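You operate a simulated robot arm through the tools that you are given. There is no shell and no other tool. Be economical: measure what you need, move in short steps, check, and stop when the job is done.

You run a simulated robot arm. Do the job below in one go: nothing can be reset, and whatever is moved stays where it is left.

JOB
Stack the tiffin red, yellow, blue, put the lid on and clamp it.
Fine: tiers go into the frame by their grips' colours, from the bottom up.

It is judged by the outcome, as a careful person would: the job done as asked, and still so three seconds after it is handed in. It fails if anything else is knocked over, pushed out of place, dropped, spilled or broken. A push-on lid holds only when it is set on centred and level and pressed home; a screw cap is set on level and turned clockwise until tight.

ROBOT AND FRAMES
A 7-joint arm with a two-finger parallel gripper, fixed in place. Base frame: the origin is at the foot of the arm, x ahead of it, y to its left, z up; the work surface is at about z = 0. Lengths are in mm, angles in degrees, forces in N, time in s.
With the tool pointing down near the work surface it reaches from about 220 to 580 mm from the base axis. Its first joint turns from -66.0 to 66.0 degrees. Payload 2.5 kg.
Tool frame: the origin (TCP) lies between the finger pads and is the grasp point; the fingertips stand 23 mm ahead of it; z points along the fingers, y is the line along which they close. The gripper opens to 94 mm. The fingers are 38 mm wide and 10 mm thick; the gripper's body (54 by 96 mm) begins 39 mm behind the TCP.
Orientation is told as [roll, pitch, yaw] about the base's x, y, z axes, in that order, counted from this pose: with the fingers straight down and closing along the base's y, the tool's x points along the base's -x, its y along +y and its z along -z.

CONTROLS
- The arm moves only by the tool nudge_tool. Its argument "motion" is a list of rows, each a list of 6 numbers: the shift along the base's x, y, z in units of 200 mm (1.0 is 200 mm), then the turn, a rotation vector about the base's x, y, z in units of 180 degrees (1.0 is 180 degrees). In form: [[dx, dy, dz, ax, ay, az], ...]. A call has 1 to 20 rows; each row is the pose to reach, as a shift and turn from the pose commanded when the call began. "gripper" is the opening, from 0 (shut) to 1 (fully open), set as the call begins (left out, the last holds). A call with a number of a shift or a turn outside -1 to 1 is refused whole. Each row takes 0.2 s and may step no farther than 50 mm and 8.6 degrees from the row before; otherwise, or with a gripper value out of range, the whole call is refused. Where a pose cannot be reached the arm comes as near as it can. A force on the tool above 60 N (or 10 N above the force at the start of the call, whichever is more), or a blocked arm, ends the call early, and 0.2 s more pass. Each finger travels about 108 mm/s and halts on what it meets, pressing with about 31 N; the grip force reading is that of the motor and also rises with nothing between the fingers. The clock runs only during rows and for 0.2 s after the last one: add rows that repeat a pose to give the fingers time. The reply holds the time, the measured pose of the TCP, the force on the tool along the base axes, the opening and the grip force, in the units named above and with some noise, and new pictures: "pictures" is both (left out), scene, wrist or none.
- Cameras (640 x 400 px; columns grow to the right, rows downward): "scene" is fixed at [116.6, -395.8, 563.2]; the picture's right is [0.85, -0.52, 0.00], its down [-0.26, -0.42, -0.87] and it looks along [0.45, 0.74, -0.49] (base axes); focal length 214 px, centre (320, 200). "wrist" rides on the gripper at [-39, 0, -44] in the tool frame; the picture's right is [0.00, -1.00, 0.00], its down [0.97, 0.00, -0.24] and it looks along [0.24, 0.00, 0.97] (tool axes); focal length 218 px, centre (320, 200). There is no depth. A picture from a camera that has moved, and an enlarged one, comes with that camera's place and axes in the base frame and with its lens. The place of the scene camera against the robot may be out by one fixed shift of up to 18 mm in any direction.
- zoom(camera, box): a new picture of the part [left, top, right, bottom] of that camera's present view, enlarged. No time passes.
- close_job(): hands the job in; it is judged then, once.

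Go step by step. Nothing tells you positions but the pictures and the camera data: compare them with the known pose of the tool, close in by small moves and look again before you grip or let go. The budget is 120 turns and 150 pictures, counting those below and the enlarged ones. Unless the task says otherwise, let go and move clear before handing in, and close with one line.

The tools are called after "Request:" as name(argument=value, ...) on one line, values as JSON. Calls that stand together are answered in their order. nudge_tool: Moves the arm, as the interface text tells. Its arguments: {"type":"object","properties":{"motion":{"type":"array","items":{"type":"array","items":{"type":"number"}}},"gripper":{"type":"number"},"pictures":{"type":"string","enum":["both","scene","wrist","none"]}},"required":["motion"]} The other tools are called the same way: zoom (camera, box) takes an enlarged picture of a part of a camera's view; close_job () hands the job in.

At the start:

```text
clock: 0.0
eef_pos: [386.1, -68.0, 462.6]
tool_rot: [0.0, 0.1, 0.0]
ft_force: [0.7, 0.2, 0.3]
gripper_width: 94.0
grasp_force: 0.0
```

scene: 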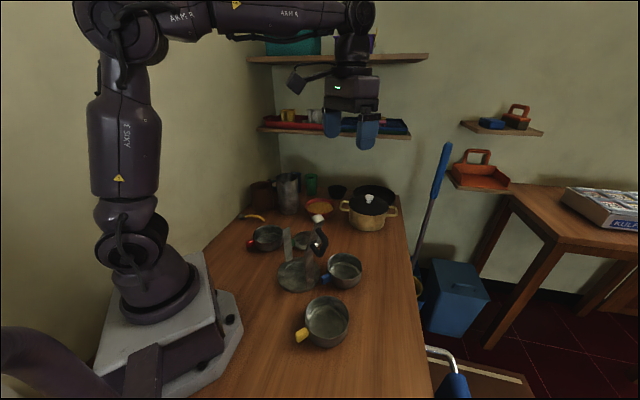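
wrist: 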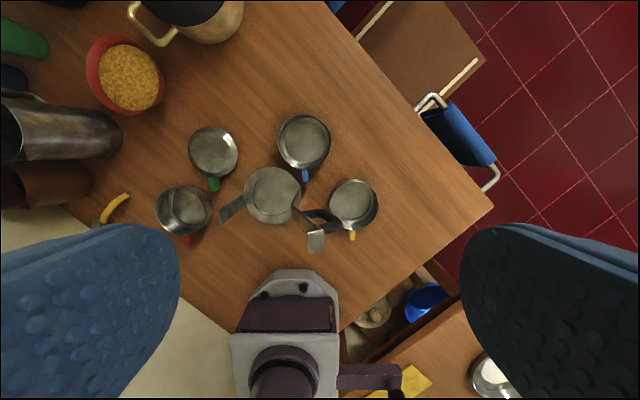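

I see three tiers (red, blue and yellow grips), a green-grip piece that may be the lid, and a frame with uprights and a clamp. I'll enlarge both views before measuring.

Request:
zoom(camera="wrist", box=[140, 100, 400, 262])

Request:
zoom(camera="scene", box=[230, 180, 420, 360])

```text
2.46 times, centred on (270, 181) of wrist
camera zoom: at [424.4, -68.3, 507.1], right [0.0, -1.0, 0.0], down [-0.97, 0.0, 0.24], along [-0.24, 0.0, -0.97], focal length 537 px, centre (443, 247)
```

zoom: 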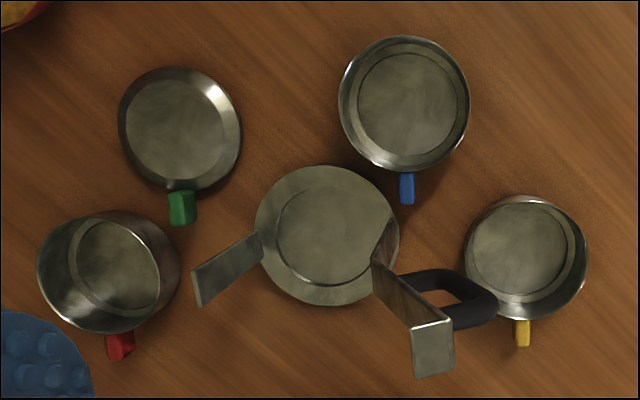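

```text
2.22 times, centred on (325, 270) of scene
camera zoom: at [116.6, -395.8, 563.2], right [0.85, -0.52, 0.0], down [-0.26, -0.42, -0.87], along [0.45, 0.74, -0.49], focal length 477 px, centre (309, 44)
```

zoom: 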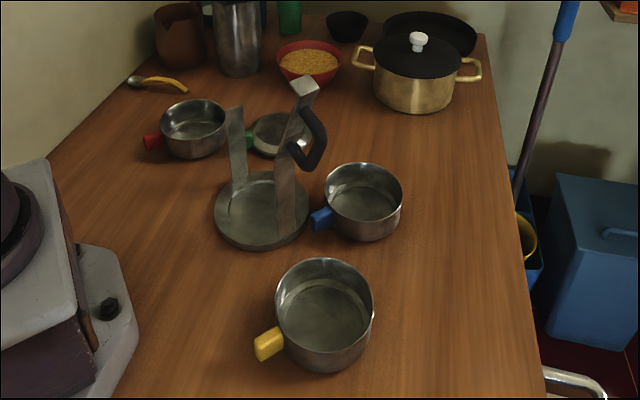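

Request:
zoom(camera="scene", box=[265, 205, 365, 300])

Request:
nudge_tool(motion=[[0.1, 0.15, -0.1, 0, 0.04, 0], [0.2, 0.3, -0.2, 0, 0.08, 0], [0.3, 0.45, -0.3, 0, 0.12, 0], [0.3, 0.56, -0.4, 0, 0.16, 0], [0.3, 0.56, -0.45, 0, 0.2, 0], [0.3, 0.56, -0.45, 0, 0.2, 0]])

```text
4.21 times, centred on (315, 252) of scene
camera zoom: at [116.6, -395.8, 563.2], right [0.85, -0.52, 0.0], down [-0.26, -0.42, -0.87], along [0.45, 0.74, -0.49], focal length 903 px, centre (341, -21)
```

zoom: 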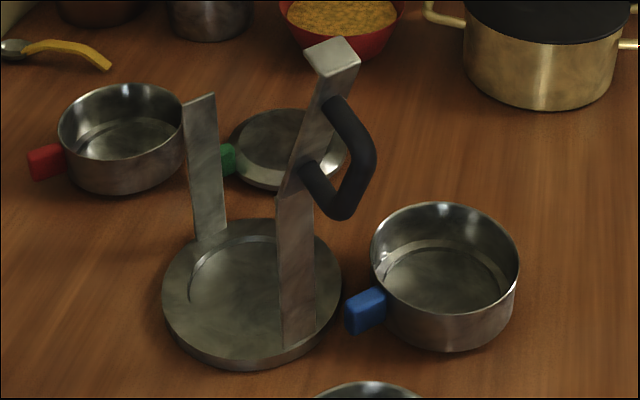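

```text
clock: 1.4
eef_pos: [416.4, 45.4, 399.4]
tool_rot: [0.1, 28.9, 0.0]
ft_force: [-0.8, 0.5, -0.1]
gripper_width: 94.1
grasp_force: 0.1
out of reach, approached as far as the arm can: row 4, 5, 6
camera wrist: at [470.9, 44.5, 420.6], right [0.0, -1.0, 0.0], down [-0.73, 0.0, 0.68], along [-0.68, 0.0, -0.73], focal length 218 px, centre (320, 200)
```

scene: 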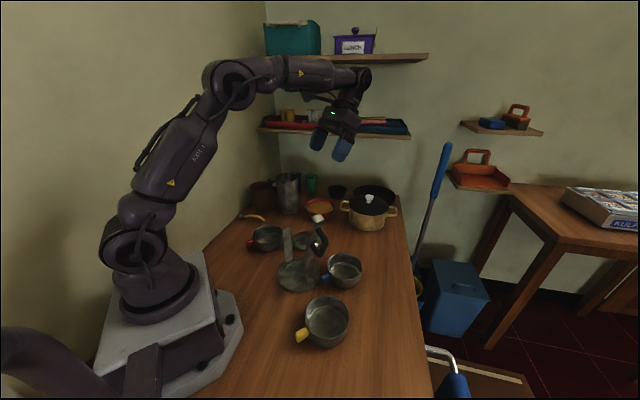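
wrist: 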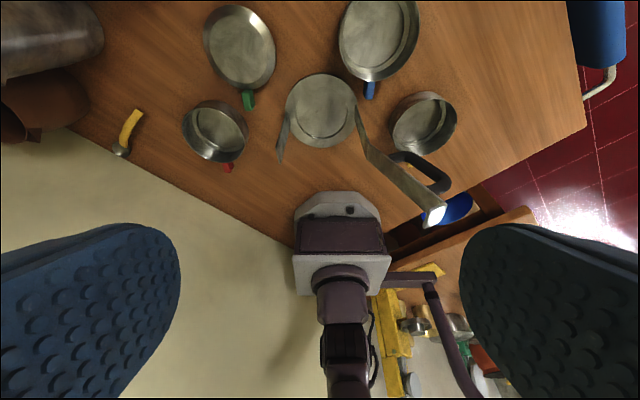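

The green-gripped piece is shallow, like an upturned or plain lid. I'll enlarge both it and the frame from here.

Request:
zoom(camera="wrist", box=[250, 60, 470, 240])

Request:
zoom(camera="wrist", box=[170, 0, 290, 180])

```text
2.22 times, centred on (360, 150) of wrist
camera zoom: at [470.9, 44.5, 420.6], right [0.0, -1.0, 0.0], down [-0.73, 0.0, 0.68], along [-0.68, 0.0, -0.73], focal length 485 px, centre (231, 311)
```

zoom: 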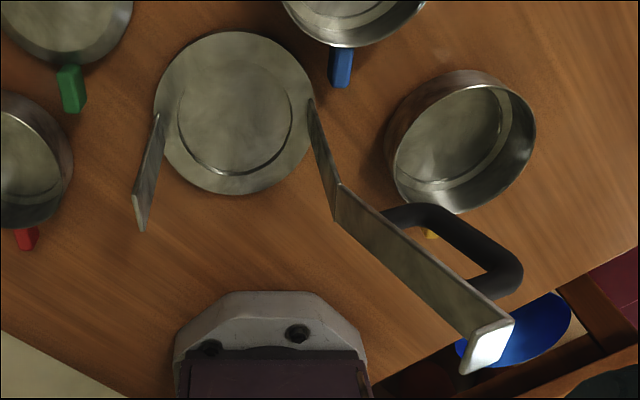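

```text
2.22 times, centred on (230, 90) of wrist
camera zoom: at [470.9, 44.5, 420.6], right [0.0, -1.0, 0.0], down [-0.73, 0.0, 0.68], along [-0.68, 0.0, -0.73], focal length 485 px, centre (520, 444)
```

zoom: 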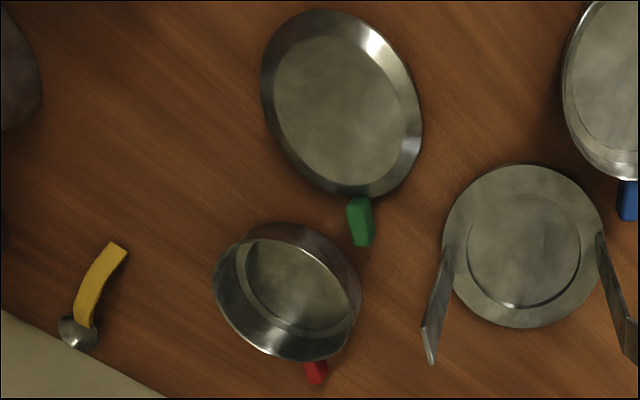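

Request:
zoom(camera="scene", box=[285, 222, 335, 257])

Request:
zoom(camera="wrist", box=[195, 0, 285, 115])

```text
11.43 times, centred on (310, 240) of scene
camera zoom: at [116.6, -395.7, 563.2], right [0.85, -0.52, 0.0], down [-0.26, -0.42, -0.87], along [0.45, 0.74, -0.49], focal length 2451 px, centre (434, -251)
```

zoom: 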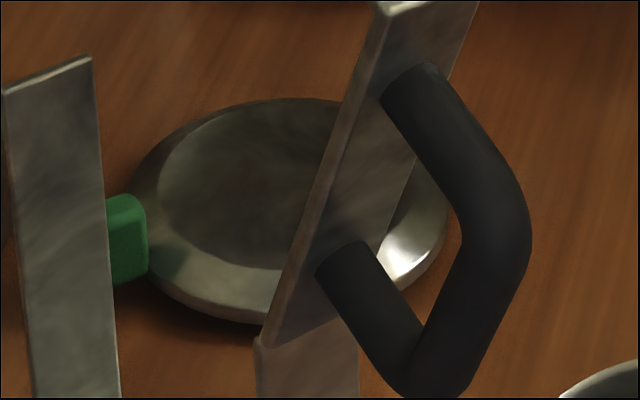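

```text
3.48 times, centred on (240, 58) of wrist
camera zoom: at [470.9, 44.5, 420.6], right [0.0, -1.0, 0.0], down [-0.73, 0.0, 0.68], along [-0.68, 0.0, -0.73], focal length 759 px, centre (598, 696)
```

zoom: 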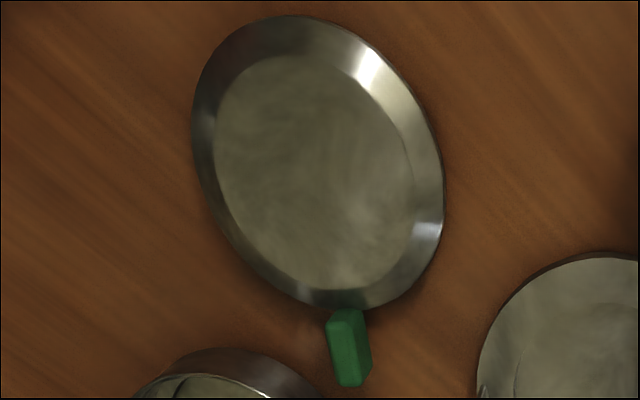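

The green piece is the lid, top up; the clamp arm is hinged at the right post's top and stands open. Red is at about (280, 247), so I'll move over it with the tool upright.

Request:
nudge_tool(motion=[[-0.12, 0.12, -0.05, 0, -0.03, 0], [-0.24, 0.24, -0.1, 0, -0.06, 0], [-0.36, 0.36, -0.18, 0, -0.09, 0], [-0.48, 0.48, -0.26, 0, -0.12, 0], [-0.6, 0.6, -0.34, 0, -0.15, 0], [-0.72, 0.72, -0.42, 0, -0.18, 0], [-0.84, 0.84, -0.5, 0, -0.2, 0], [-0.93, 0.93, -0.6, 0, -0.2, 0], [-1.0, 0.98, -0.7, 0, -0.2, 0], [-1.0, 0.98, -0.7, 0, -0.2, 0]])

```text
clock: 3.6
eef_pos: [216.8, 239.8, 261.1]
tool_rot: [-0.1, -7.2, 0.0]
ft_force: [-0.7, 0.5, 0.6]
gripper_width: 93.9
grasp_force: 0.0
camera wrist: at [250.5, 238.4, 310.2], right [0.0, -1.0, 0.0], down [-0.99, 0.0, 0.12], along [-0.12, 0.0, -0.99], focal length 218 px, centre (320, 200)
```

scene: 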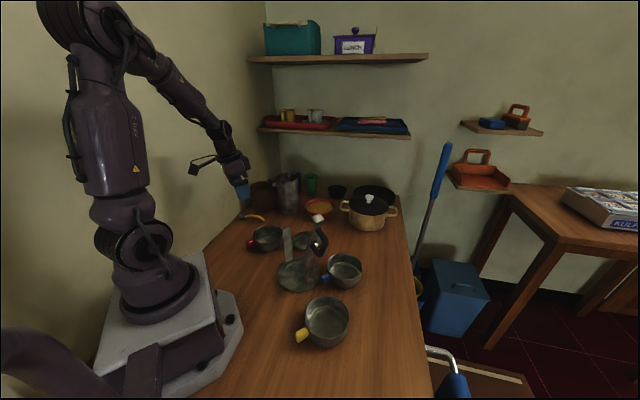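
wrist: 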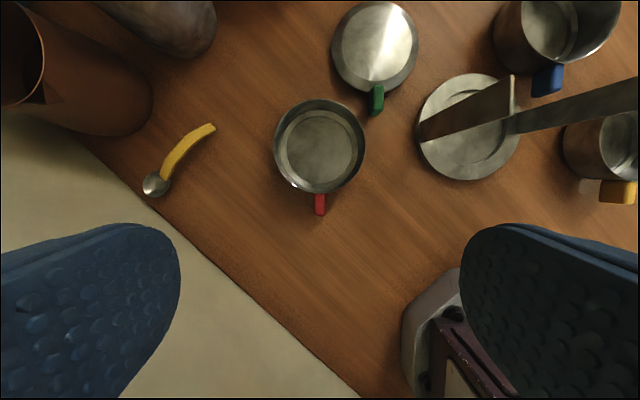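

Red's bowl centre is about (283, 238), with its grip at about x 197–227. I'm lowering over the grip, tool upright.

Request:
nudge_tool(motion=[[-0.02, -0.003, -0.2, 0, 0.02, 0], [-0.05, -0.007, -0.4, 0, 0.04, 0], [-0.05, -0.007, -0.6, 0, 0.04, 0], [-0.05, -0.007, -0.75, 0, 0.04, 0], [-0.05, -0.007, -0.75, 0, 0.04, 0]], pictures="wrist")

```text
clock: 4.8
eef_pos: [207.8, 234.1, 110.1]
tool_rot: [0.0, -0.1, 0.1]
ft_force: [-0.6, 0.3, 0.7]
gripper_width: 93.9
grasp_force: 0.1
camera wrist: at [245.8, 234.0, 154.7], right [0.0, -1.0, 0.0], down [-0.97, 0.0, 0.24], along [-0.24, 0.0, -0.97], focal length 218 px, centre (320, 200)
```

wrist: 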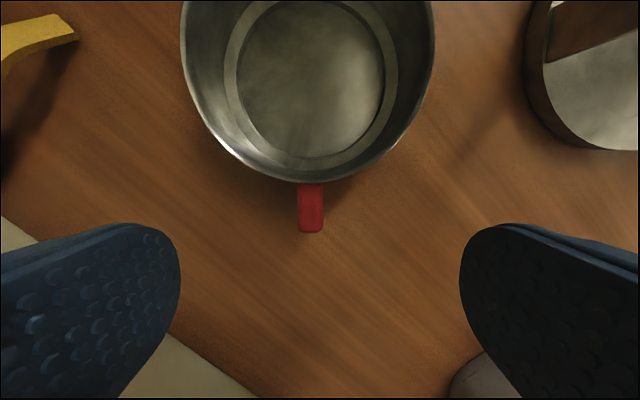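

The grip's centre line is at y about 239.7, spanning x 197–228. I'm lowering around it before closing.

Request:
nudge_tool(motion=[[-0.012, 0.028, -0.15, 0, 0, 0], [-0.012, 0.028, -0.3, 0, 0, 0], [-0.012, 0.028, -0.38, 0, 0, 0], [-0.012, 0.028, -0.38, 0, 0, 0]], gripper=0.6)

```text
clock: 5.8
eef_pos: [204.6, 239.2, 35.3]
tool_rot: [0.0, -0.1, 0.0]
ft_force: [0.9, -1.1, -0.4]
gripper_width: 56.3
grasp_force: 0.0
camera wrist: at [243.6, 238.9, 79.5], right [0.0, -1.0, 0.0], down [-0.97, 0.0, 0.24], along [-0.24, 0.0, -0.97], focal length 218 px, centre (320, 200)
```

scene: 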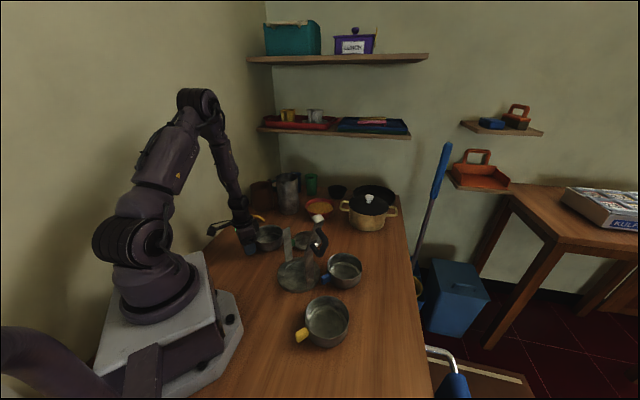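
wrist: 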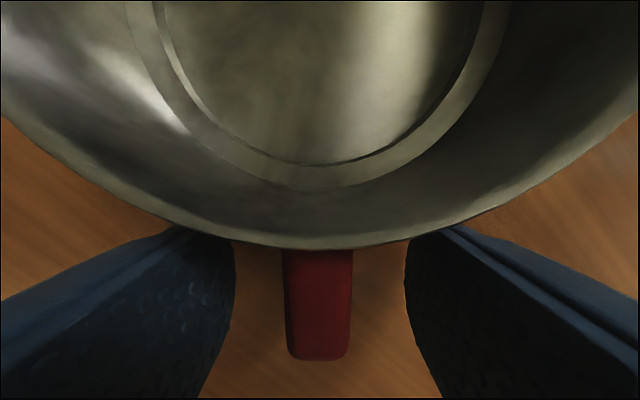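

The grip sits centred between the pads, so I'm closing on it.

Request:
nudge_tool(motion=[[0, 0, 0, 0, 0, 0], [0, 0, 0, 0, 0, 0], [0, 0, 0, 0, 0, 0], [0, 0, 0, 0, 0, 0]], gripper=0, pictures="none")

Request:
nudge_tool(motion=[[0, 0, 0.05, 0, 0, 0], [0, 0, 0.1, 0, 0, 0], [0, 0, 0.2, 0, 0, 0], [0, 0, 0.2, 0, 0, 0]])

```text
clock: 6.8
eef_pos: [204.8, 239.1, 35.4]
tool_rot: [0.0, 0.0, 0.0]
ft_force: [0.3, -0.4, 0.3]
gripper_width: 13.6
grasp_force: 31.8
```

```text
clock: 7.8
eef_pos: [204.2, 239.9, 74.8]
tool_rot: [0.0, 0.0, 0.0]
ft_force: [0.2, 0.6, -0.8]
gripper_width: 13.6
grasp_force: 31.2
camera wrist: at [242.0, 239.3, 118.6], right [0.0, -1.0, 0.0], down [-0.97, 0.0, 0.24], along [-0.24, 0.0, -0.97], focal length 218 px, centre (320, 200)
```

scene: 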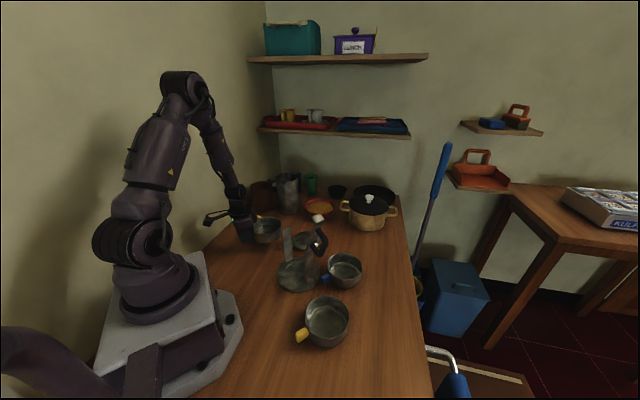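
wrist: 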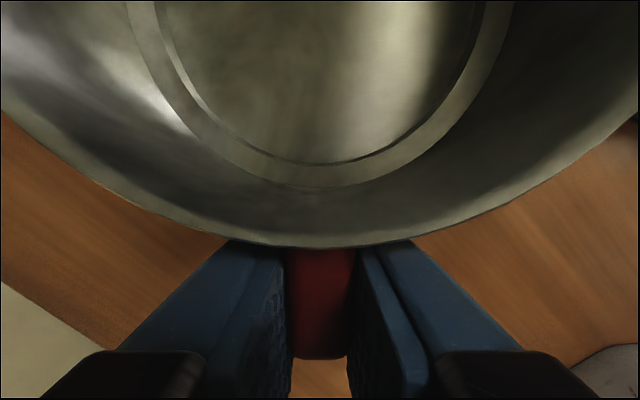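

Red is held firmly and level. I need the frame's centre more exactly than I have it, so I'll set red back down, release and view the frame from straight above.

Request:
nudge_tool(motion=[[0, 0, -0.1, 0, 0, 0], [0, 0, -0.17, 0, 0, 0], [0, 0, -0.197, 0, 0, 0], [0, 0, -0.197, 0, 0, 0]], pictures="none")

Request:
nudge_tool(motion=[[0, 0, 0, 0, 0, 0], [0, 0, 0, 0, 0, 0], [0, 0, 0.2, 0, 0, 0], [0, 0, 0.4, 0, 0, 0], [0.08, -0.15, 0.6, 0, -0.04, 0], [0.16, -0.3, 0.8, 0, -0.078, 0], [0.24, -0.5, 0.9, 0, -0.078, 0], [0.28, -0.7, 1.0, 0, -0.078, 0], [0.32, -0.9, 1.0, 0, -0.078, 0], [0.34, -0.98, 1.0, 0, -0.078, 0], [0.34, -0.98, 1.0, 0, -0.078, 0]], gripper=0.6)

```text
clock: 8.8
eef_pos: [204.1, 242.7, 35.2]
tool_rot: [0.0, -0.1, 0.1]
ft_force: [-0.3, 0.1, -1.1]
gripper_width: 13.4
grasp_force: 31.0
```

```text
refused: row 5 steps farther than a row can; nothing moved
```

Request:
nudge_tool(motion=[[0, 0, 0, 0, 0, 0], [0, 0, 0, 0, 0, 0], [0, 0, 0.2, 0, 0, 0], [0, 0, 0.4, 0, 0, 0], [0.06, -0.12, 0.6, 0, -0.04, 0], [0.12, -0.26, 0.78, 0, -0.078, 0], [0.18, -0.44, 0.9, 0, -0.078, 0], [0.24, -0.64, 1.0, 0, -0.078, 0], [0.3, -0.84, 1.0, 0, -0.078, 0], [0.34, -0.98, 1.0, 0, -0.078, 0], [0.34, -0.98, 1.0, 0, -0.078, 0], [0.34, -0.98, 1.0, 0, -0.078, 0]], gripper=0.6)

```text
clock: 11.4
eef_pos: [270.8, 50.0, 233.6]
tool_rot: [0.0, -14.0, 0.0]
ft_force: [0.2, 0.0, -0.5]
gripper_width: 56.5
grasp_force: 0.0
camera wrist: at [297.6, 48.2, 286.9], right [0.0, -1.0, 0.0], down [-1.0, 0.0, 0.0], along [0.0, 0.0, -1.0], focal length 218 px, centre (320, 200)
```

scene: 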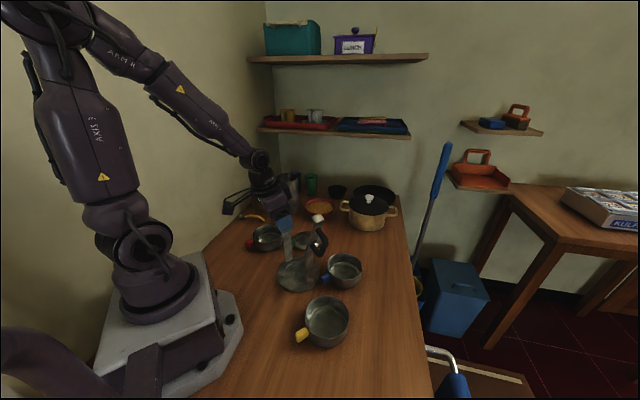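
wrist: 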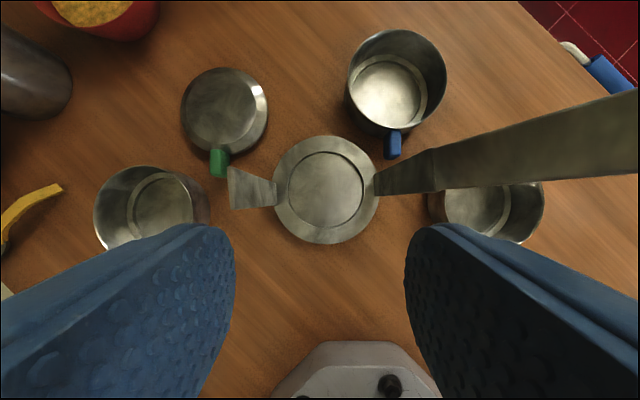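

Request:
zoom(camera="wrist", box=[220, 120, 444, 260])

Request:
zoom(camera="wrist", box=[84, 120, 308, 260])

```text
2.86 times, centred on (332, 190) of wrist
camera zoom: at [297.6, 48.2, 286.9], right [0.0, -1.0, 0.0], down [-1.0, 0.0, 0.0], along [0.0, 0.0, -1.0], focal length 624 px, centre (286, 229)
```

zoom: 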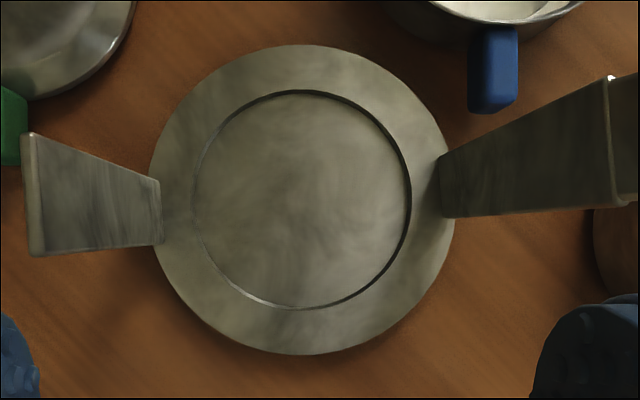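

```text
2.86 times, centred on (196, 190) of wrist
camera zoom: at [297.6, 48.2, 286.9], right [0.0, -1.0, 0.0], down [-1.0, 0.0, 0.0], along [0.0, 0.0, -1.0], focal length 624 px, centre (674, 229)
```

zoom: 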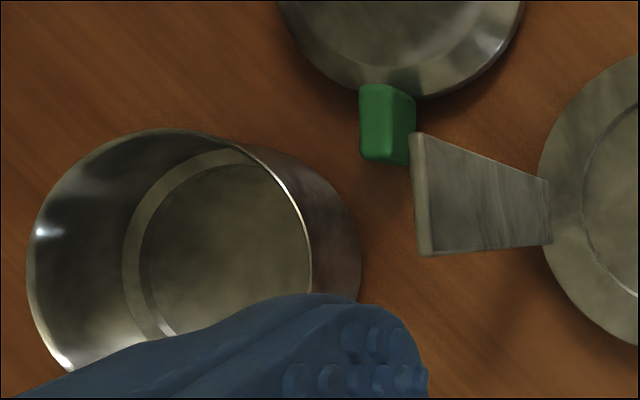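

Frame centre is about (311, 41), posts about 141 tall, with the post line turned some 5°. I'm returning to red's grip.

Request:
nudge_tool(motion=[[-0.04, 0.14, 0, 0, 0, 0], [-0.1, 0.34, 0, 0, 0, 0], [-0.16, 0.54, -0.1, 0, 0, 0], [-0.22, 0.72, -0.22, 0, 0.038, 0], [-0.28, 0.86, -0.4, 0, 0.078, 0], [-0.34, 0.97, -0.6, 0, 0.078, 0], [-0.34, 0.97, -0.8, 0, 0.078, 0], [-0.34, 0.97, -1.0, 0, 0.078, 0], [-0.34, 0.97, -1.0, 0, 0.078, 0], [-0.34, 0.97, -1.0, 0, 0.078, 0]], pictures="wrist")

```text
clock: 13.6
eef_pos: [208.2, 238.4, 31.6]
tool_rot: [0.0, 0.0, -0.1]
ft_force: [-0.3, -0.6, 0.3]
gripper_width: 56.6
grasp_force: 0.0
camera wrist: at [246.1, 237.3, 75.6], right [0.0, -1.0, 0.0], down [-0.97, 0.0, 0.24], along [-0.24, 0.0, -0.97], focal length 218 px, centre (320, 200)
```

wrist: 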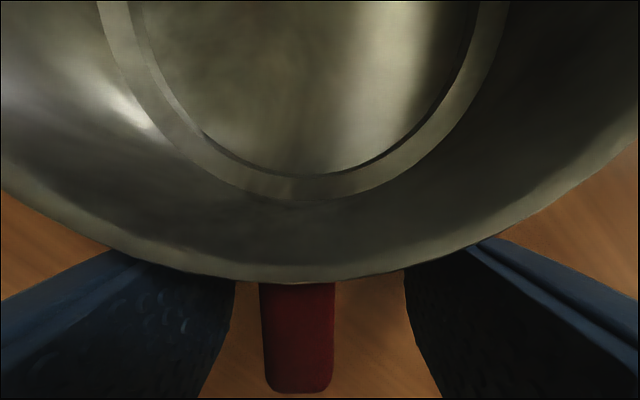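

Request:
nudge_tool(motion=[[-0.018, 0.023, 0.016, 0, 0, 0], [-0.018, 0.023, 0.016, 0, 0, 0], [-0.018, 0.023, 0.016, 0, 0, 0]], pictures="wrist")

```text
clock: 14.4
eef_pos: [203.0, 243.9, 35.6]
tool_rot: [0.0, 0.0, 0.0]
ft_force: [-1.0, -0.3, -0.7]
gripper_width: 56.3
grasp_force: 0.0
camera wrist: at [241.5, 242.5, 80.1], right [0.0, -1.0, 0.0], down [-0.97, 0.0, 0.24], along [-0.24, 0.0, -0.97], focal length 218 px, centre (320, 200)
```

wrist: 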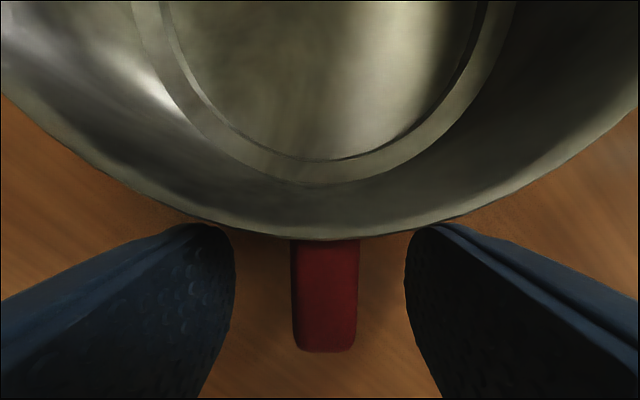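

The grip is centred, so I'm closing, lifting and carrying red to above the frame.

Request:
nudge_tool(motion=[[0, 0, 0, 0, 0, 0], [0, 0, 0, 0, 0, 0], [0, 0, 0, 0, 0, 0], [0, 0, 0.1, 0, 0, 0], [0, 0, 0.3, 0, 0, 0], [0, 0, 0.5, 0, 0, 0], [0, 0, 0.7, 0, 0, 0], [0, 0, 0.85, 0, 0, 0], [0, -0.1, 1.0, 0, 0, 0], [0.05, -0.25, 1.0, 0, 0, 0], [0.09, -0.45, 1.0, 0, 0, 0], [0.12, -0.65, 1.0, 0, 0, 0], [0.15, -0.85, 1.0, 0, 0, 0], [0.15, -1.0, 1.0, 0, 0, 0], [0.15, -1.0, 1.0, 0, 0, 0], [0.15, -1.0, 1.0, 0, 0, 0]], gripper=0)

```text
clock: 17.8
eef_pos: [230.4, 43.9, 236.1]
tool_rot: [0.0, 0.0, 0.0]
ft_force: [-0.1, -0.1, -1.6]
gripper_width: 13.5
grasp_force: 30.6
camera wrist: at [269.5, 42.5, 280.2], right [0.0, -1.0, 0.0], down [-0.97, 0.0, 0.24], along [-0.24, 0.0, -0.97], focal length 218 px, centre (320, 200)
```

scene: 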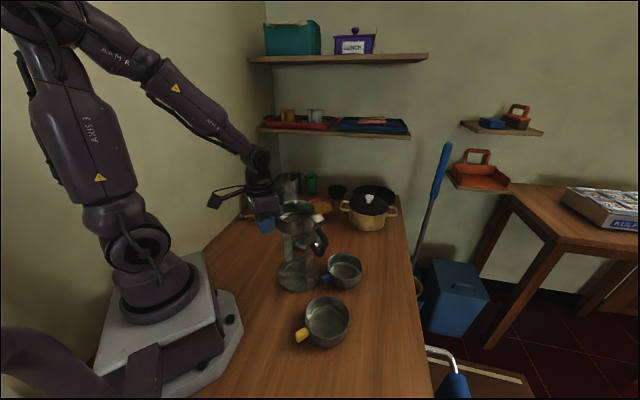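
wrist: 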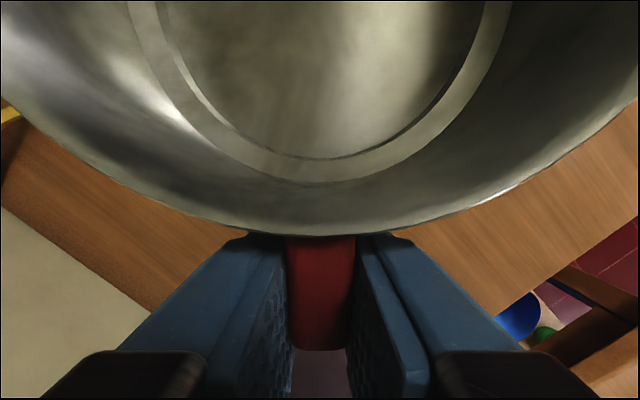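

Request:
zoom(camera="scene", box=[240, 190, 350, 300])

```text
3.64 times, centred on (295, 245) of scene
camera zoom: at [116.6, -395.8, 563.2], right [0.85, -0.52, 0.0], down [-0.26, -0.42, -0.87], along [0.45, 0.74, -0.49], focal length 780 px, centre (411, 36)
```

zoom: 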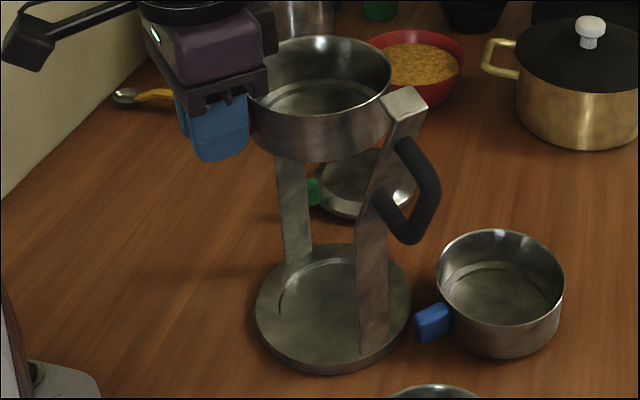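

Red is about 1–2 mm off centre over the frame. I'll correct that and lower between the posts, stopping above the base.

Request:
nudge_tool(motion=[[0.006, -0.009, -0.05, 0, 0, 0], [0.006, -0.009, -0.2, 0, 0, 0], [0.006, -0.009, -0.4, 0, 0, 0], [0.006, -0.009, -0.6, 0, 0, 0], [0.006, -0.009, -0.78, 0, 0, 0], [0.006, -0.009, -0.83, 0, 0, 0], [0.006, -0.009, -0.83, 0, 0, 0]])

Request:
zoom(camera="scene", box=[255, 210, 345, 300])

```text
clock: 19.4
eef_pos: [232.0, 43.0, 71.2]
tool_rot: [0.0, -0.1, 0.0]
ft_force: [0.5, 0.4, -1.0]
gripper_width: 13.5
grasp_force: 30.5
camera wrist: at [270.9, 40.7, 115.3], right [0.0, -1.0, 0.0], down [-0.97, 0.0, 0.24], along [-0.24, 0.0, -0.97], focal length 218 px, centre (320, 200)
```

scene: 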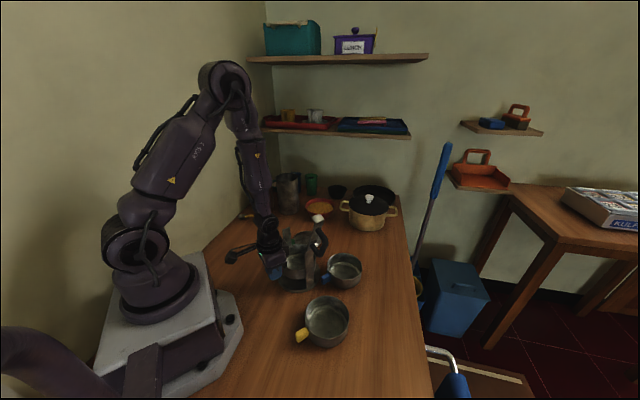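
wrist: 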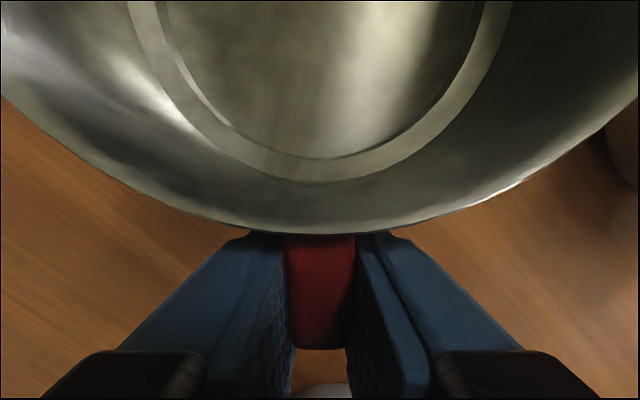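

```text
4.44 times, centred on (300, 255) of scene
camera zoom: at [116.6, -395.8, 563.2], right [0.85, -0.52, 0.0], down [-0.26, -0.42, -0.87], along [0.45, 0.74, -0.49], focal length 953 px, centre (409, -44)
```

zoom: 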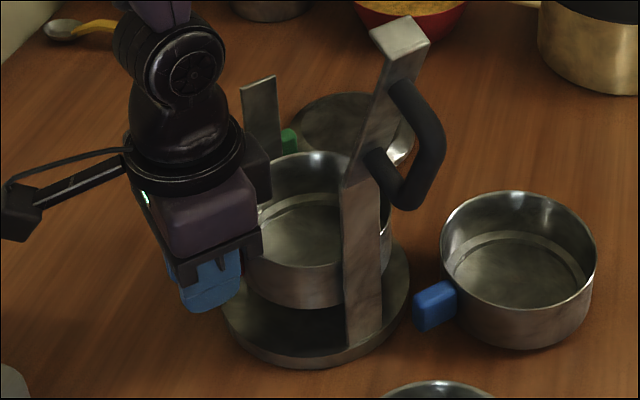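

Red is centred between the posts to within about a millimetre. I'm lowering gently to the seat.

Request:
nudge_tool(motion=[[0.002, -0.004, -0.05, 0, 0, 0], [0.002, -0.004, -0.1, 0, 0, 0], [0.002, -0.004, -0.115, 0, 0, 0], [0.002, -0.004, -0.115, 0, 0, 0]], pictures="none")

Request:
zoom(camera="scene", box=[265, 220, 345, 300])

```text
clock: 20.4
eef_pos: [230.1, 42.7, 47.8]
tool_rot: [0.0, 0.0, 0.0]
ft_force: [0.1, -0.9, -1.2]
gripper_width: 13.8
grasp_force: 31.0
```

```text
5.00 times, centred on (305, 260) of scene
camera zoom: at [116.6, -395.8, 563.2], right [0.85, -0.52, 0.0], down [-0.26, -0.42, -0.87], along [0.45, 0.74, -0.49], focal length 1072 px, centre (395, -100)
```

zoom: 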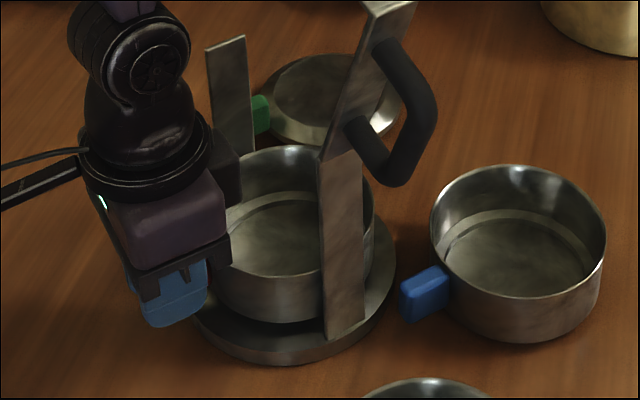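

Request:
nudge_tool(motion=[[0.007, -0.004, -0.015, 0, 0, 0], [0.007, -0.004, -0.025, 0, 0, 0], [0.007, -0.004, -0.025, 0, 0, 0]], pictures="none")

Request:
nudge_tool(motion=[[0, 0, -0.01, 0, 0, 0], [0, 0, -0.015, 0, 0, 0], [0, 0, -0.015, 0, 0, 0]], pictures="wrist")

Request:
zoom(camera="scene", box=[265, 220, 345, 300])

```text
clock: 21.2
eef_pos: [231.7, 42.1, 43.1]
tool_rot: [0.0, 0.0, 0.1]
ft_force: [-5.9, -0.6, 21.4]
gripper_width: 13.3
grasp_force: 30.9
```

```text
clock: 22.0
eef_pos: [232.7, 42.4, 38.8]
tool_rot: [0.1, -0.1, 0.0]
ft_force: [-5.8, -0.9, 23.4]
gripper_width: 13.7
grasp_force: 31.2
camera wrist: at [272.1, 41.6, 84.3], right [0.0, -1.0, 0.0], down [-0.97, 0.0, 0.24], along [-0.24, 0.0, -0.97], focal length 218 px, centre (320, 200)
```

wrist: 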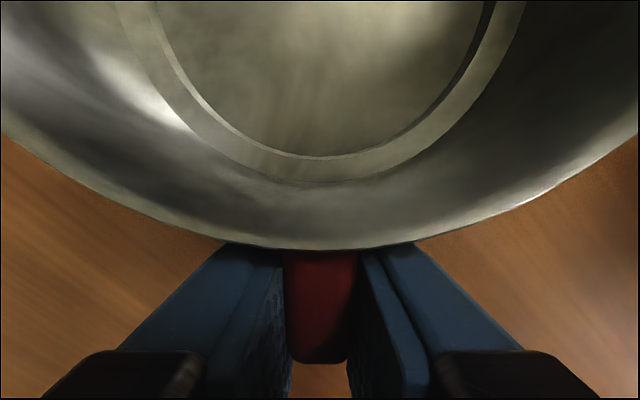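

```text
5.00 times, centred on (305, 260) of scene
camera zoom: at [116.6, -395.8, 563.3], right [0.85, -0.52, 0.0], down [-0.26, -0.42, -0.87], along [0.45, 0.74, -0.49], focal length 1072 px, centre (395, -100)
```

zoom: 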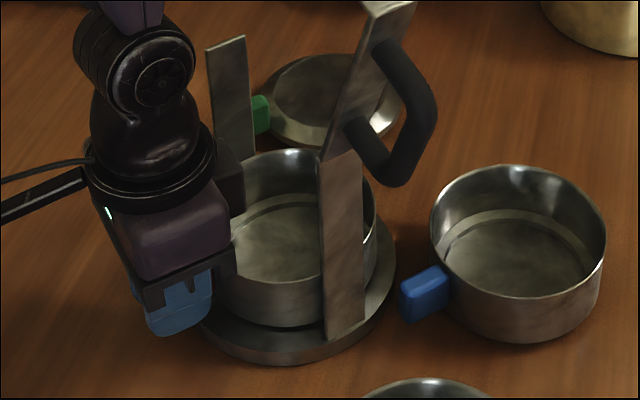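

Contact was made and the pads slid slightly on the grip. I'm releasing and viewing from straight above to check the seat.

Request:
nudge_tool(motion=[[0, 0, 0.015, 0, 0, 0], [0, 0, 0.015, 0, 0, 0], [0, 0, 0.015, 0, 0, 0]], gripper=0.4, pictures="none")

Request:
nudge_tool(motion=[[0, 0, 0.2, 0, 0, 0], [0, 0, 0.4, 0, 0, 0], [0.05, 0, 0.6, 0, -0.04, 0], [0.1, 0, 0.8, 0, -0.078, 0], [0.2, 0, 1.0, 0, -0.078, 0], [0.2, 0, 1.0, 0, -0.078, 0], [0.2, 0, 1.0, 0, -0.078, 0]])

Request:
zoom(camera="wrist", box=[208, 120, 432, 260])

Request:
zoom(camera="scene", box=[265, 220, 345, 300])

```text
clock: 22.8
eef_pos: [233.0, 44.0, 43.7]
tool_rot: [-0.1, 0.1, 0.1]
ft_force: [0.1, -0.1, 1.2]
gripper_width: 37.8
grasp_force: 0.0
```

```text
clock: 24.4
eef_pos: [273.7, 41.4, 241.5]
tool_rot: [0.0, -14.1, 0.0]
ft_force: [0.0, 0.3, 0.1]
gripper_width: 37.7
grasp_force: 0.0
camera wrist: at [301.9, 40.0, 294.9], right [0.0, -1.0, 0.0], down [-1.0, 0.0, 0.0], along [0.0, 0.0, -1.0], focal length 218 px, centre (320, 200)
```

scene: 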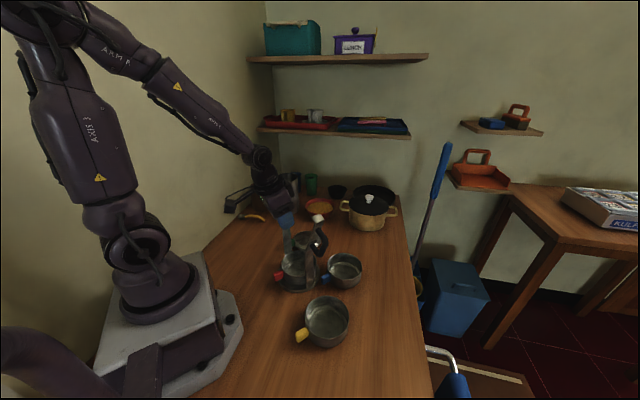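
wrist: 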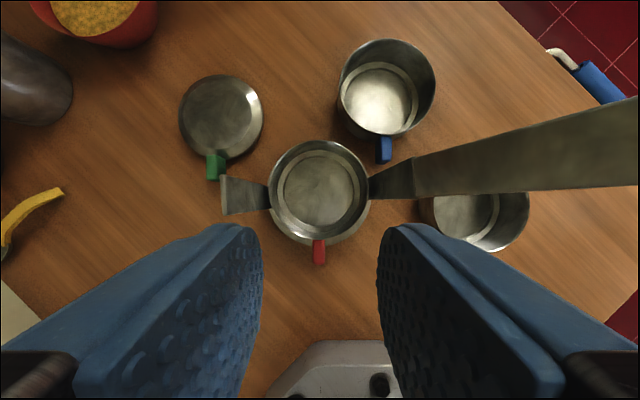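

```text
2.86 times, centred on (320, 190) of wrist
camera zoom: at [301.9, 40.0, 294.9], right [0.0, -1.0, 0.0], down [-1.0, 0.0, 0.0], along [0.0, 0.0, -1.0], focal length 624 px, centre (320, 229)
```

zoom: 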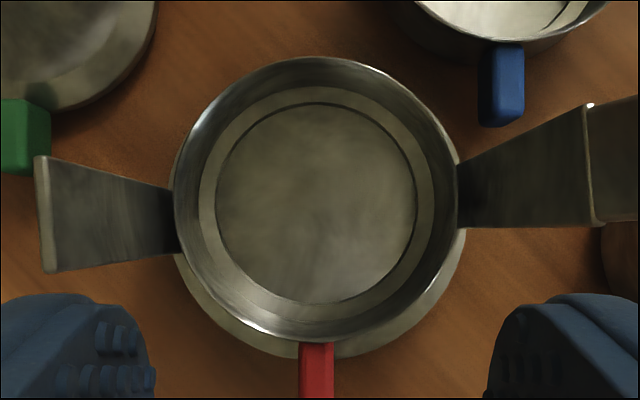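

```text
5.00 times, centred on (305, 260) of scene
camera zoom: at [116.6, -395.8, 563.2], right [0.85, -0.52, 0.0], down [-0.26, -0.42, -0.87], along [0.45, 0.74, -0.49], focal length 1072 px, centre (395, -100)
```

zoom: 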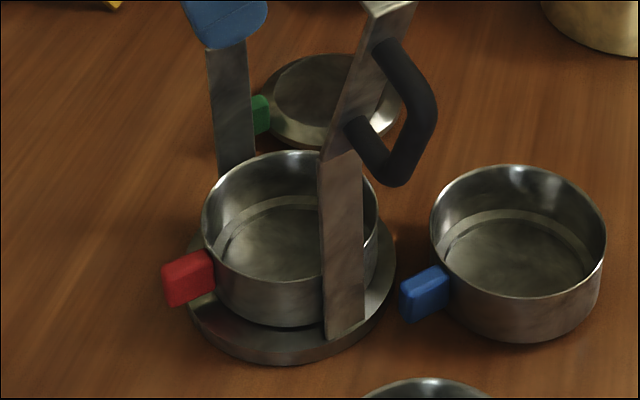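

Red sits level but about 3 mm too far in +x, so its foot is probably riding on the rim of the recess. I'll regrip, lift slightly and shift it.

Request:
nudge_tool(motion=[[-0.1, 0, -0.2, 0, 0.039, 0], [-0.2, 0, -0.4, 0, 0.078, 0], [-0.2, 0, -0.6, 0, 0.078, 0], [-0.2, 0, -0.8, 0, 0.078, 0], [-0.2, 0, -1.0, 0, 0.078, 0], [-0.2, 0, -1.0, 0, 0.078, 0], [-0.2, 0, -1.0, 0, 0.078, 0]], pictures="wrist")

```text
clock: 26.0
eef_pos: [231.5, 42.3, 43.2]
tool_rot: [0.0, 0.1, 0.0]
ft_force: [0.2, -0.1, 0.3]
gripper_width: 37.7
grasp_force: 0.0
camera wrist: at [271.3, 40.2, 87.7], right [0.0, -1.0, 0.0], down [-0.97, 0.0, 0.24], along [-0.24, 0.0, -0.97], focal length 218 px, centre (320, 200)
```

wrist: 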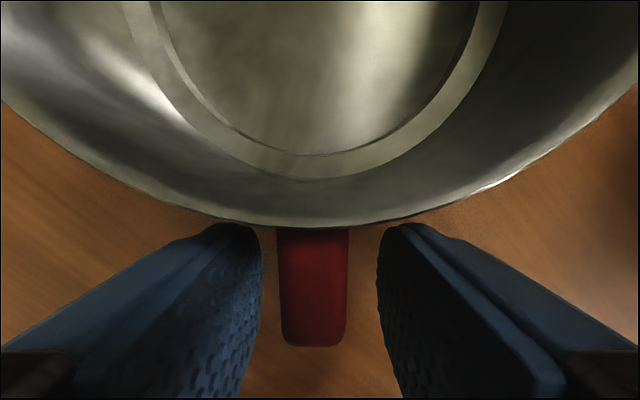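

Request:
nudge_tool(motion=[[0, 0, 0, 0, 0, 0], [0, 0, 0, 0, 0, 0], [0, 0, 0, 0, 0, 0], [0, 0, 0.015, 0, 0, 0], [-0.014, 0, 0.015, 0, 0, 0], [-0.014, 0, 0.015, 0, 0, 0], [-0.014, 0, 0.015, 0, 0, 0]], gripper=0, pictures="none")

Request:
nudge_tool(motion=[[0, 0, -0.01, 0, 0, 0], [0, 0, -0.018, 0, 0, 0], [0, 0, -0.018, 0, 0, 0]], pictures="none")

Request:
nudge_tool(motion=[[0, 0, -0.006, 0, 0, 0], [0, 0, -0.006, 0, 0, 0]], pictures="wrist")

```text
clock: 27.6
eef_pos: [230.0, 39.9, 45.7]
tool_rot: [0.0, 0.0, 0.0]
ft_force: [0.2, -0.2, -1.2]
gripper_width: 13.5
grasp_force: 30.7
```

```text
clock: 28.4
eef_pos: [230.5, 43.1, 42.7]
tool_rot: [-0.1, -0.2, 0.1]
ft_force: [-4.7, 0.5, 14.6]
gripper_width: 13.5
grasp_force: 30.6
```

```text
clock: 29.0
eef_pos: [229.4, 41.2, 42.1]
tool_rot: [0.0, -0.1, -0.1]
ft_force: [-3.8, -2.4, 22.8]
gripper_width: 13.7
grasp_force: 31.2
camera wrist: at [268.5, 41.1, 86.3], right [0.0, -1.0, 0.0], down [-0.97, 0.0, 0.24], along [-0.24, 0.0, -0.97], focal length 218 px, centre (320, 200)
```

wrist: 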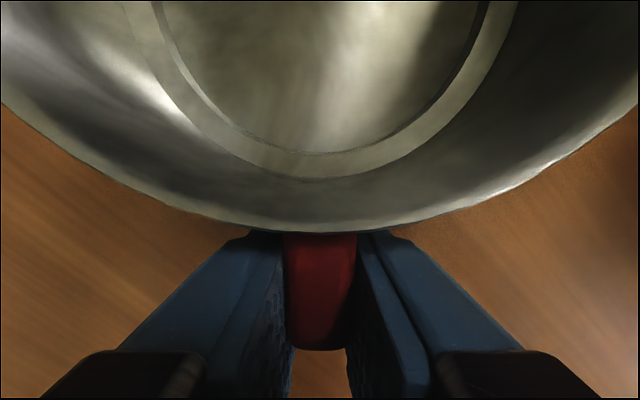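

Request:
zoom(camera="scene", box=[280, 250, 335, 300])

Request:
nudge_tool(motion=[[0, 0, 0.012, 0, 0, 0], [0, 0, 0.012, 0, 0, 0], [0, 0, 0.012, 0, 0, 0]], gripper=0.4, pictures="none")

Request:
nudge_tool(motion=[[0, 0, 0.2, 0, 0, 0], [0, 0, 0.4, 0, 0, 0], [0.05, 0, 0.6, 0, -0.04, 0], [0.1, 0, 0.8, 0, -0.078, 0], [0.2, 0, 1.0, 0, -0.078, 0], [0.2, 0, 1.0, 0, -0.078, 0], [0.2, 0, 1.0, 0, -0.078, 0]], pictures="none")

Request:
zoom(camera="wrist", box=[232, 130, 408, 240])

Request:
zoom(camera="scene", box=[275, 235, 335, 300])

```text
8.00 times, centred on (308, 275) of scene
camera zoom: at [116.6, -395.8, 563.3], right [0.85, -0.52, 0.0], down [-0.26, -0.42, -0.87], along [0.45, 0.74, -0.49], focal length 1716 px, centre (420, -400)
```

zoom: 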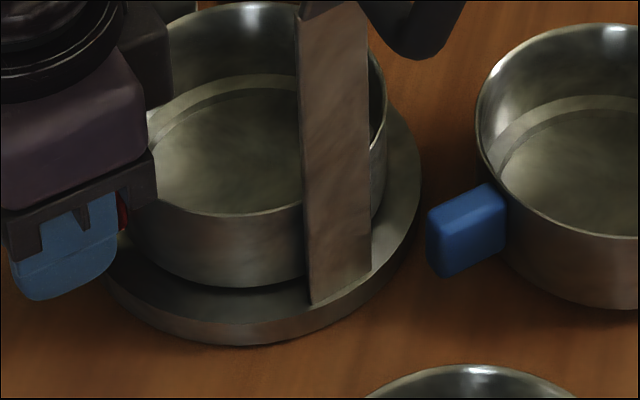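

```text
clock: 29.8
eef_pos: [229.6, 41.7, 43.7]
tool_rot: [0.0, 0.0, 0.0]
ft_force: [-0.4, 1.0, 0.3]
gripper_width: 37.7
grasp_force: 0.0
```

```text
clock: 31.4
eef_pos: [266.4, 40.9, 244.7]
tool_rot: [0.0, -14.1, 0.0]
ft_force: [0.5, 0.2, -0.5]
gripper_width: 37.4
grasp_force: 0.0
out of reach, approached as far as the arm can: row 4
```

```text
3.64 times, centred on (320, 185) of wrist
camera zoom: at [293.6, 39.6, 296.9], right [0.0, -1.0, 0.0], down [-1.0, 0.0, 0.0], along [0.0, 0.0, -1.0], focal length 794 px, centre (320, 254)
```

zoom: 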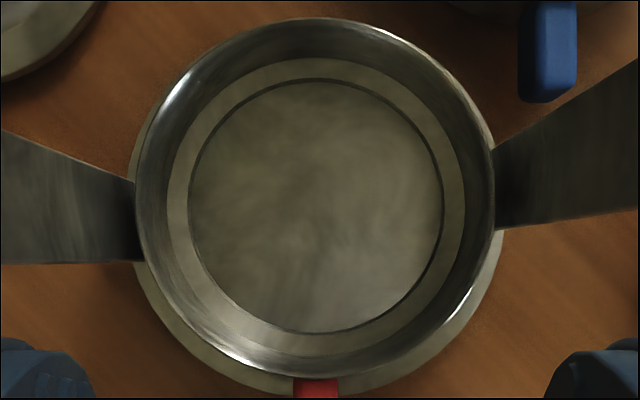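

```text
6.15 times, centred on (305, 268) of scene
camera zoom: at [116.6, -395.8, 563.2], right [0.85, -0.52, 0.0], down [-0.26, -0.42, -0.87], along [0.45, 0.74, -0.49], focal length 1320 px, centre (412, -215)
```

zoom: 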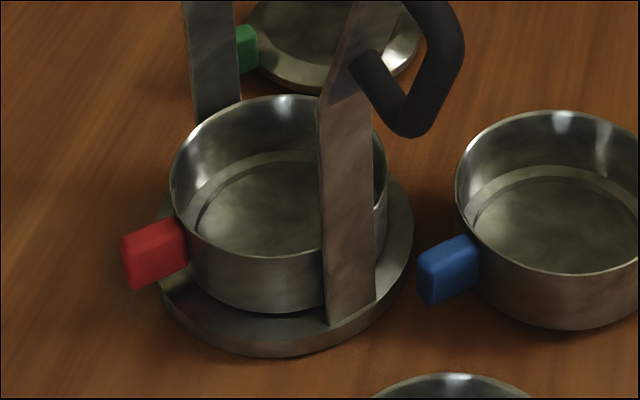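

Red is now centred on the frame base at (311, 41), level, with its rim at about z 52. Next is yellow; I'll swing round clear of the clamp arm and look down on it.

Request:
nudge_tool(motion=[[-0.15, 0, 0, 0, 0, 0], [-0.28, -0.05, 0, 0, 0, 0], [-0.28, -0.25, 0, 0, 0, 0], [-0.28, -0.45, 0, 0, 0, 0], [-0.28, -0.65, 0, 0, 0, 0], [-0.26, -0.85, 0, 0, 0, 0], [-0.2, -0.95, 0, 0, 0, 0], [-0.18, -0.95, -0.05, 0, 0, 0], [-0.18, -0.95, -0.05, 0, 0, 0]], pictures="wrist")

Request:
zoom(camera="wrist", box=[220, 90, 444, 230])

```text
clock: 33.4
eef_pos: [236.1, -149.7, 232.9]
tool_rot: [0.0, -14.1, 0.0]
ft_force: [0.1, 0.3, -0.3]
gripper_width: 37.8
grasp_force: 0.0
out of reach, approached as far as the arm can: row 2, 3, 4, 5
camera wrist: at [263.8, -150.9, 285.3], right [0.0, -1.0, 0.0], down [-1.0, 0.0, 0.0], along [0.0, 0.0, -1.0], focal length 218 px, centre (320, 200)
```

wrist: 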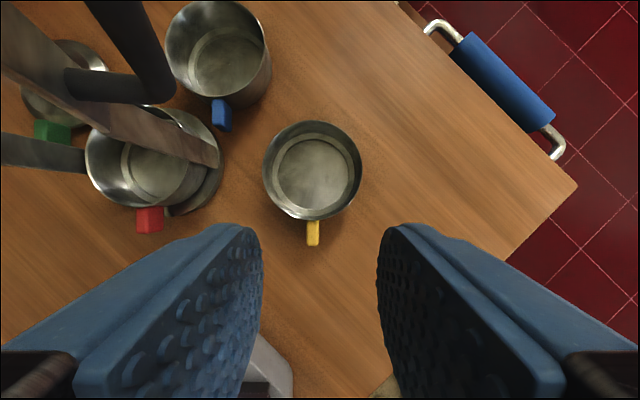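

```text
2.86 times, centred on (332, 160) of wrist
camera zoom: at [263.8, -150.9, 285.3], right [0.0, -1.0, 0.0], down [-1.0, 0.0, 0.0], along [0.0, 0.0, -1.0], focal length 624 px, centre (286, 314)
```

zoom: 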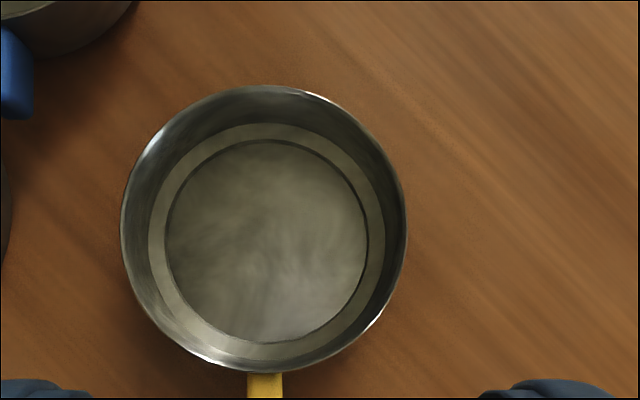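

Yellow's centre is at (297.6, −142) and a tier is 43 tall. I'm lowering around its grip.

Request:
nudge_tool(motion=[[-0.04, 0.02, -0.18, 0, 0.039, 0], [-0.09, 0.038, -0.38, 0, 0.078, 0], [-0.0925, 0.038, -0.58, 0, 0.078, 0], [-0.0925, 0.038, -0.78, 0, 0.078, 0], [-0.0925, 0.038, -0.97, 0, 0.078, 0], [-0.0925, 0.038, -0.985, 0, 0.078, 0], [-0.0925, 0.038, -0.985, 0, 0.078, 0]], gripper=0.55, pictures="wrist")

```text
clock: 35.0
eef_pos: [216.4, -141.7, 34.3]
tool_rot: [0.0, -0.1, 0.0]
ft_force: [0.1, -0.1, 0.2]
gripper_width: 51.8
grasp_force: 0.0
camera wrist: at [256.1, -142.0, 79.3], right [0.0, -1.0, 0.0], down [-0.97, 0.0, 0.24], along [-0.24, 0.0, -0.97], focal length 218 px, centre (320, 200)
```

wrist: 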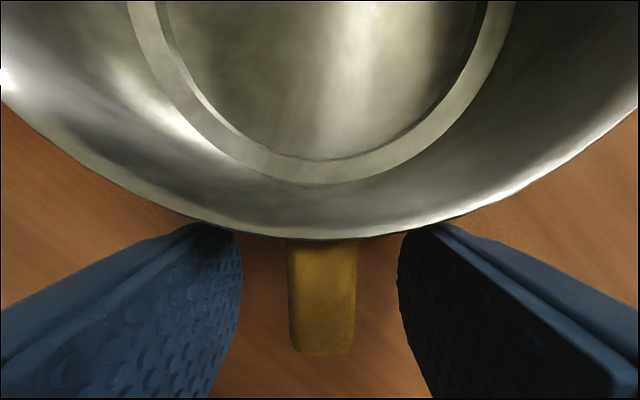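

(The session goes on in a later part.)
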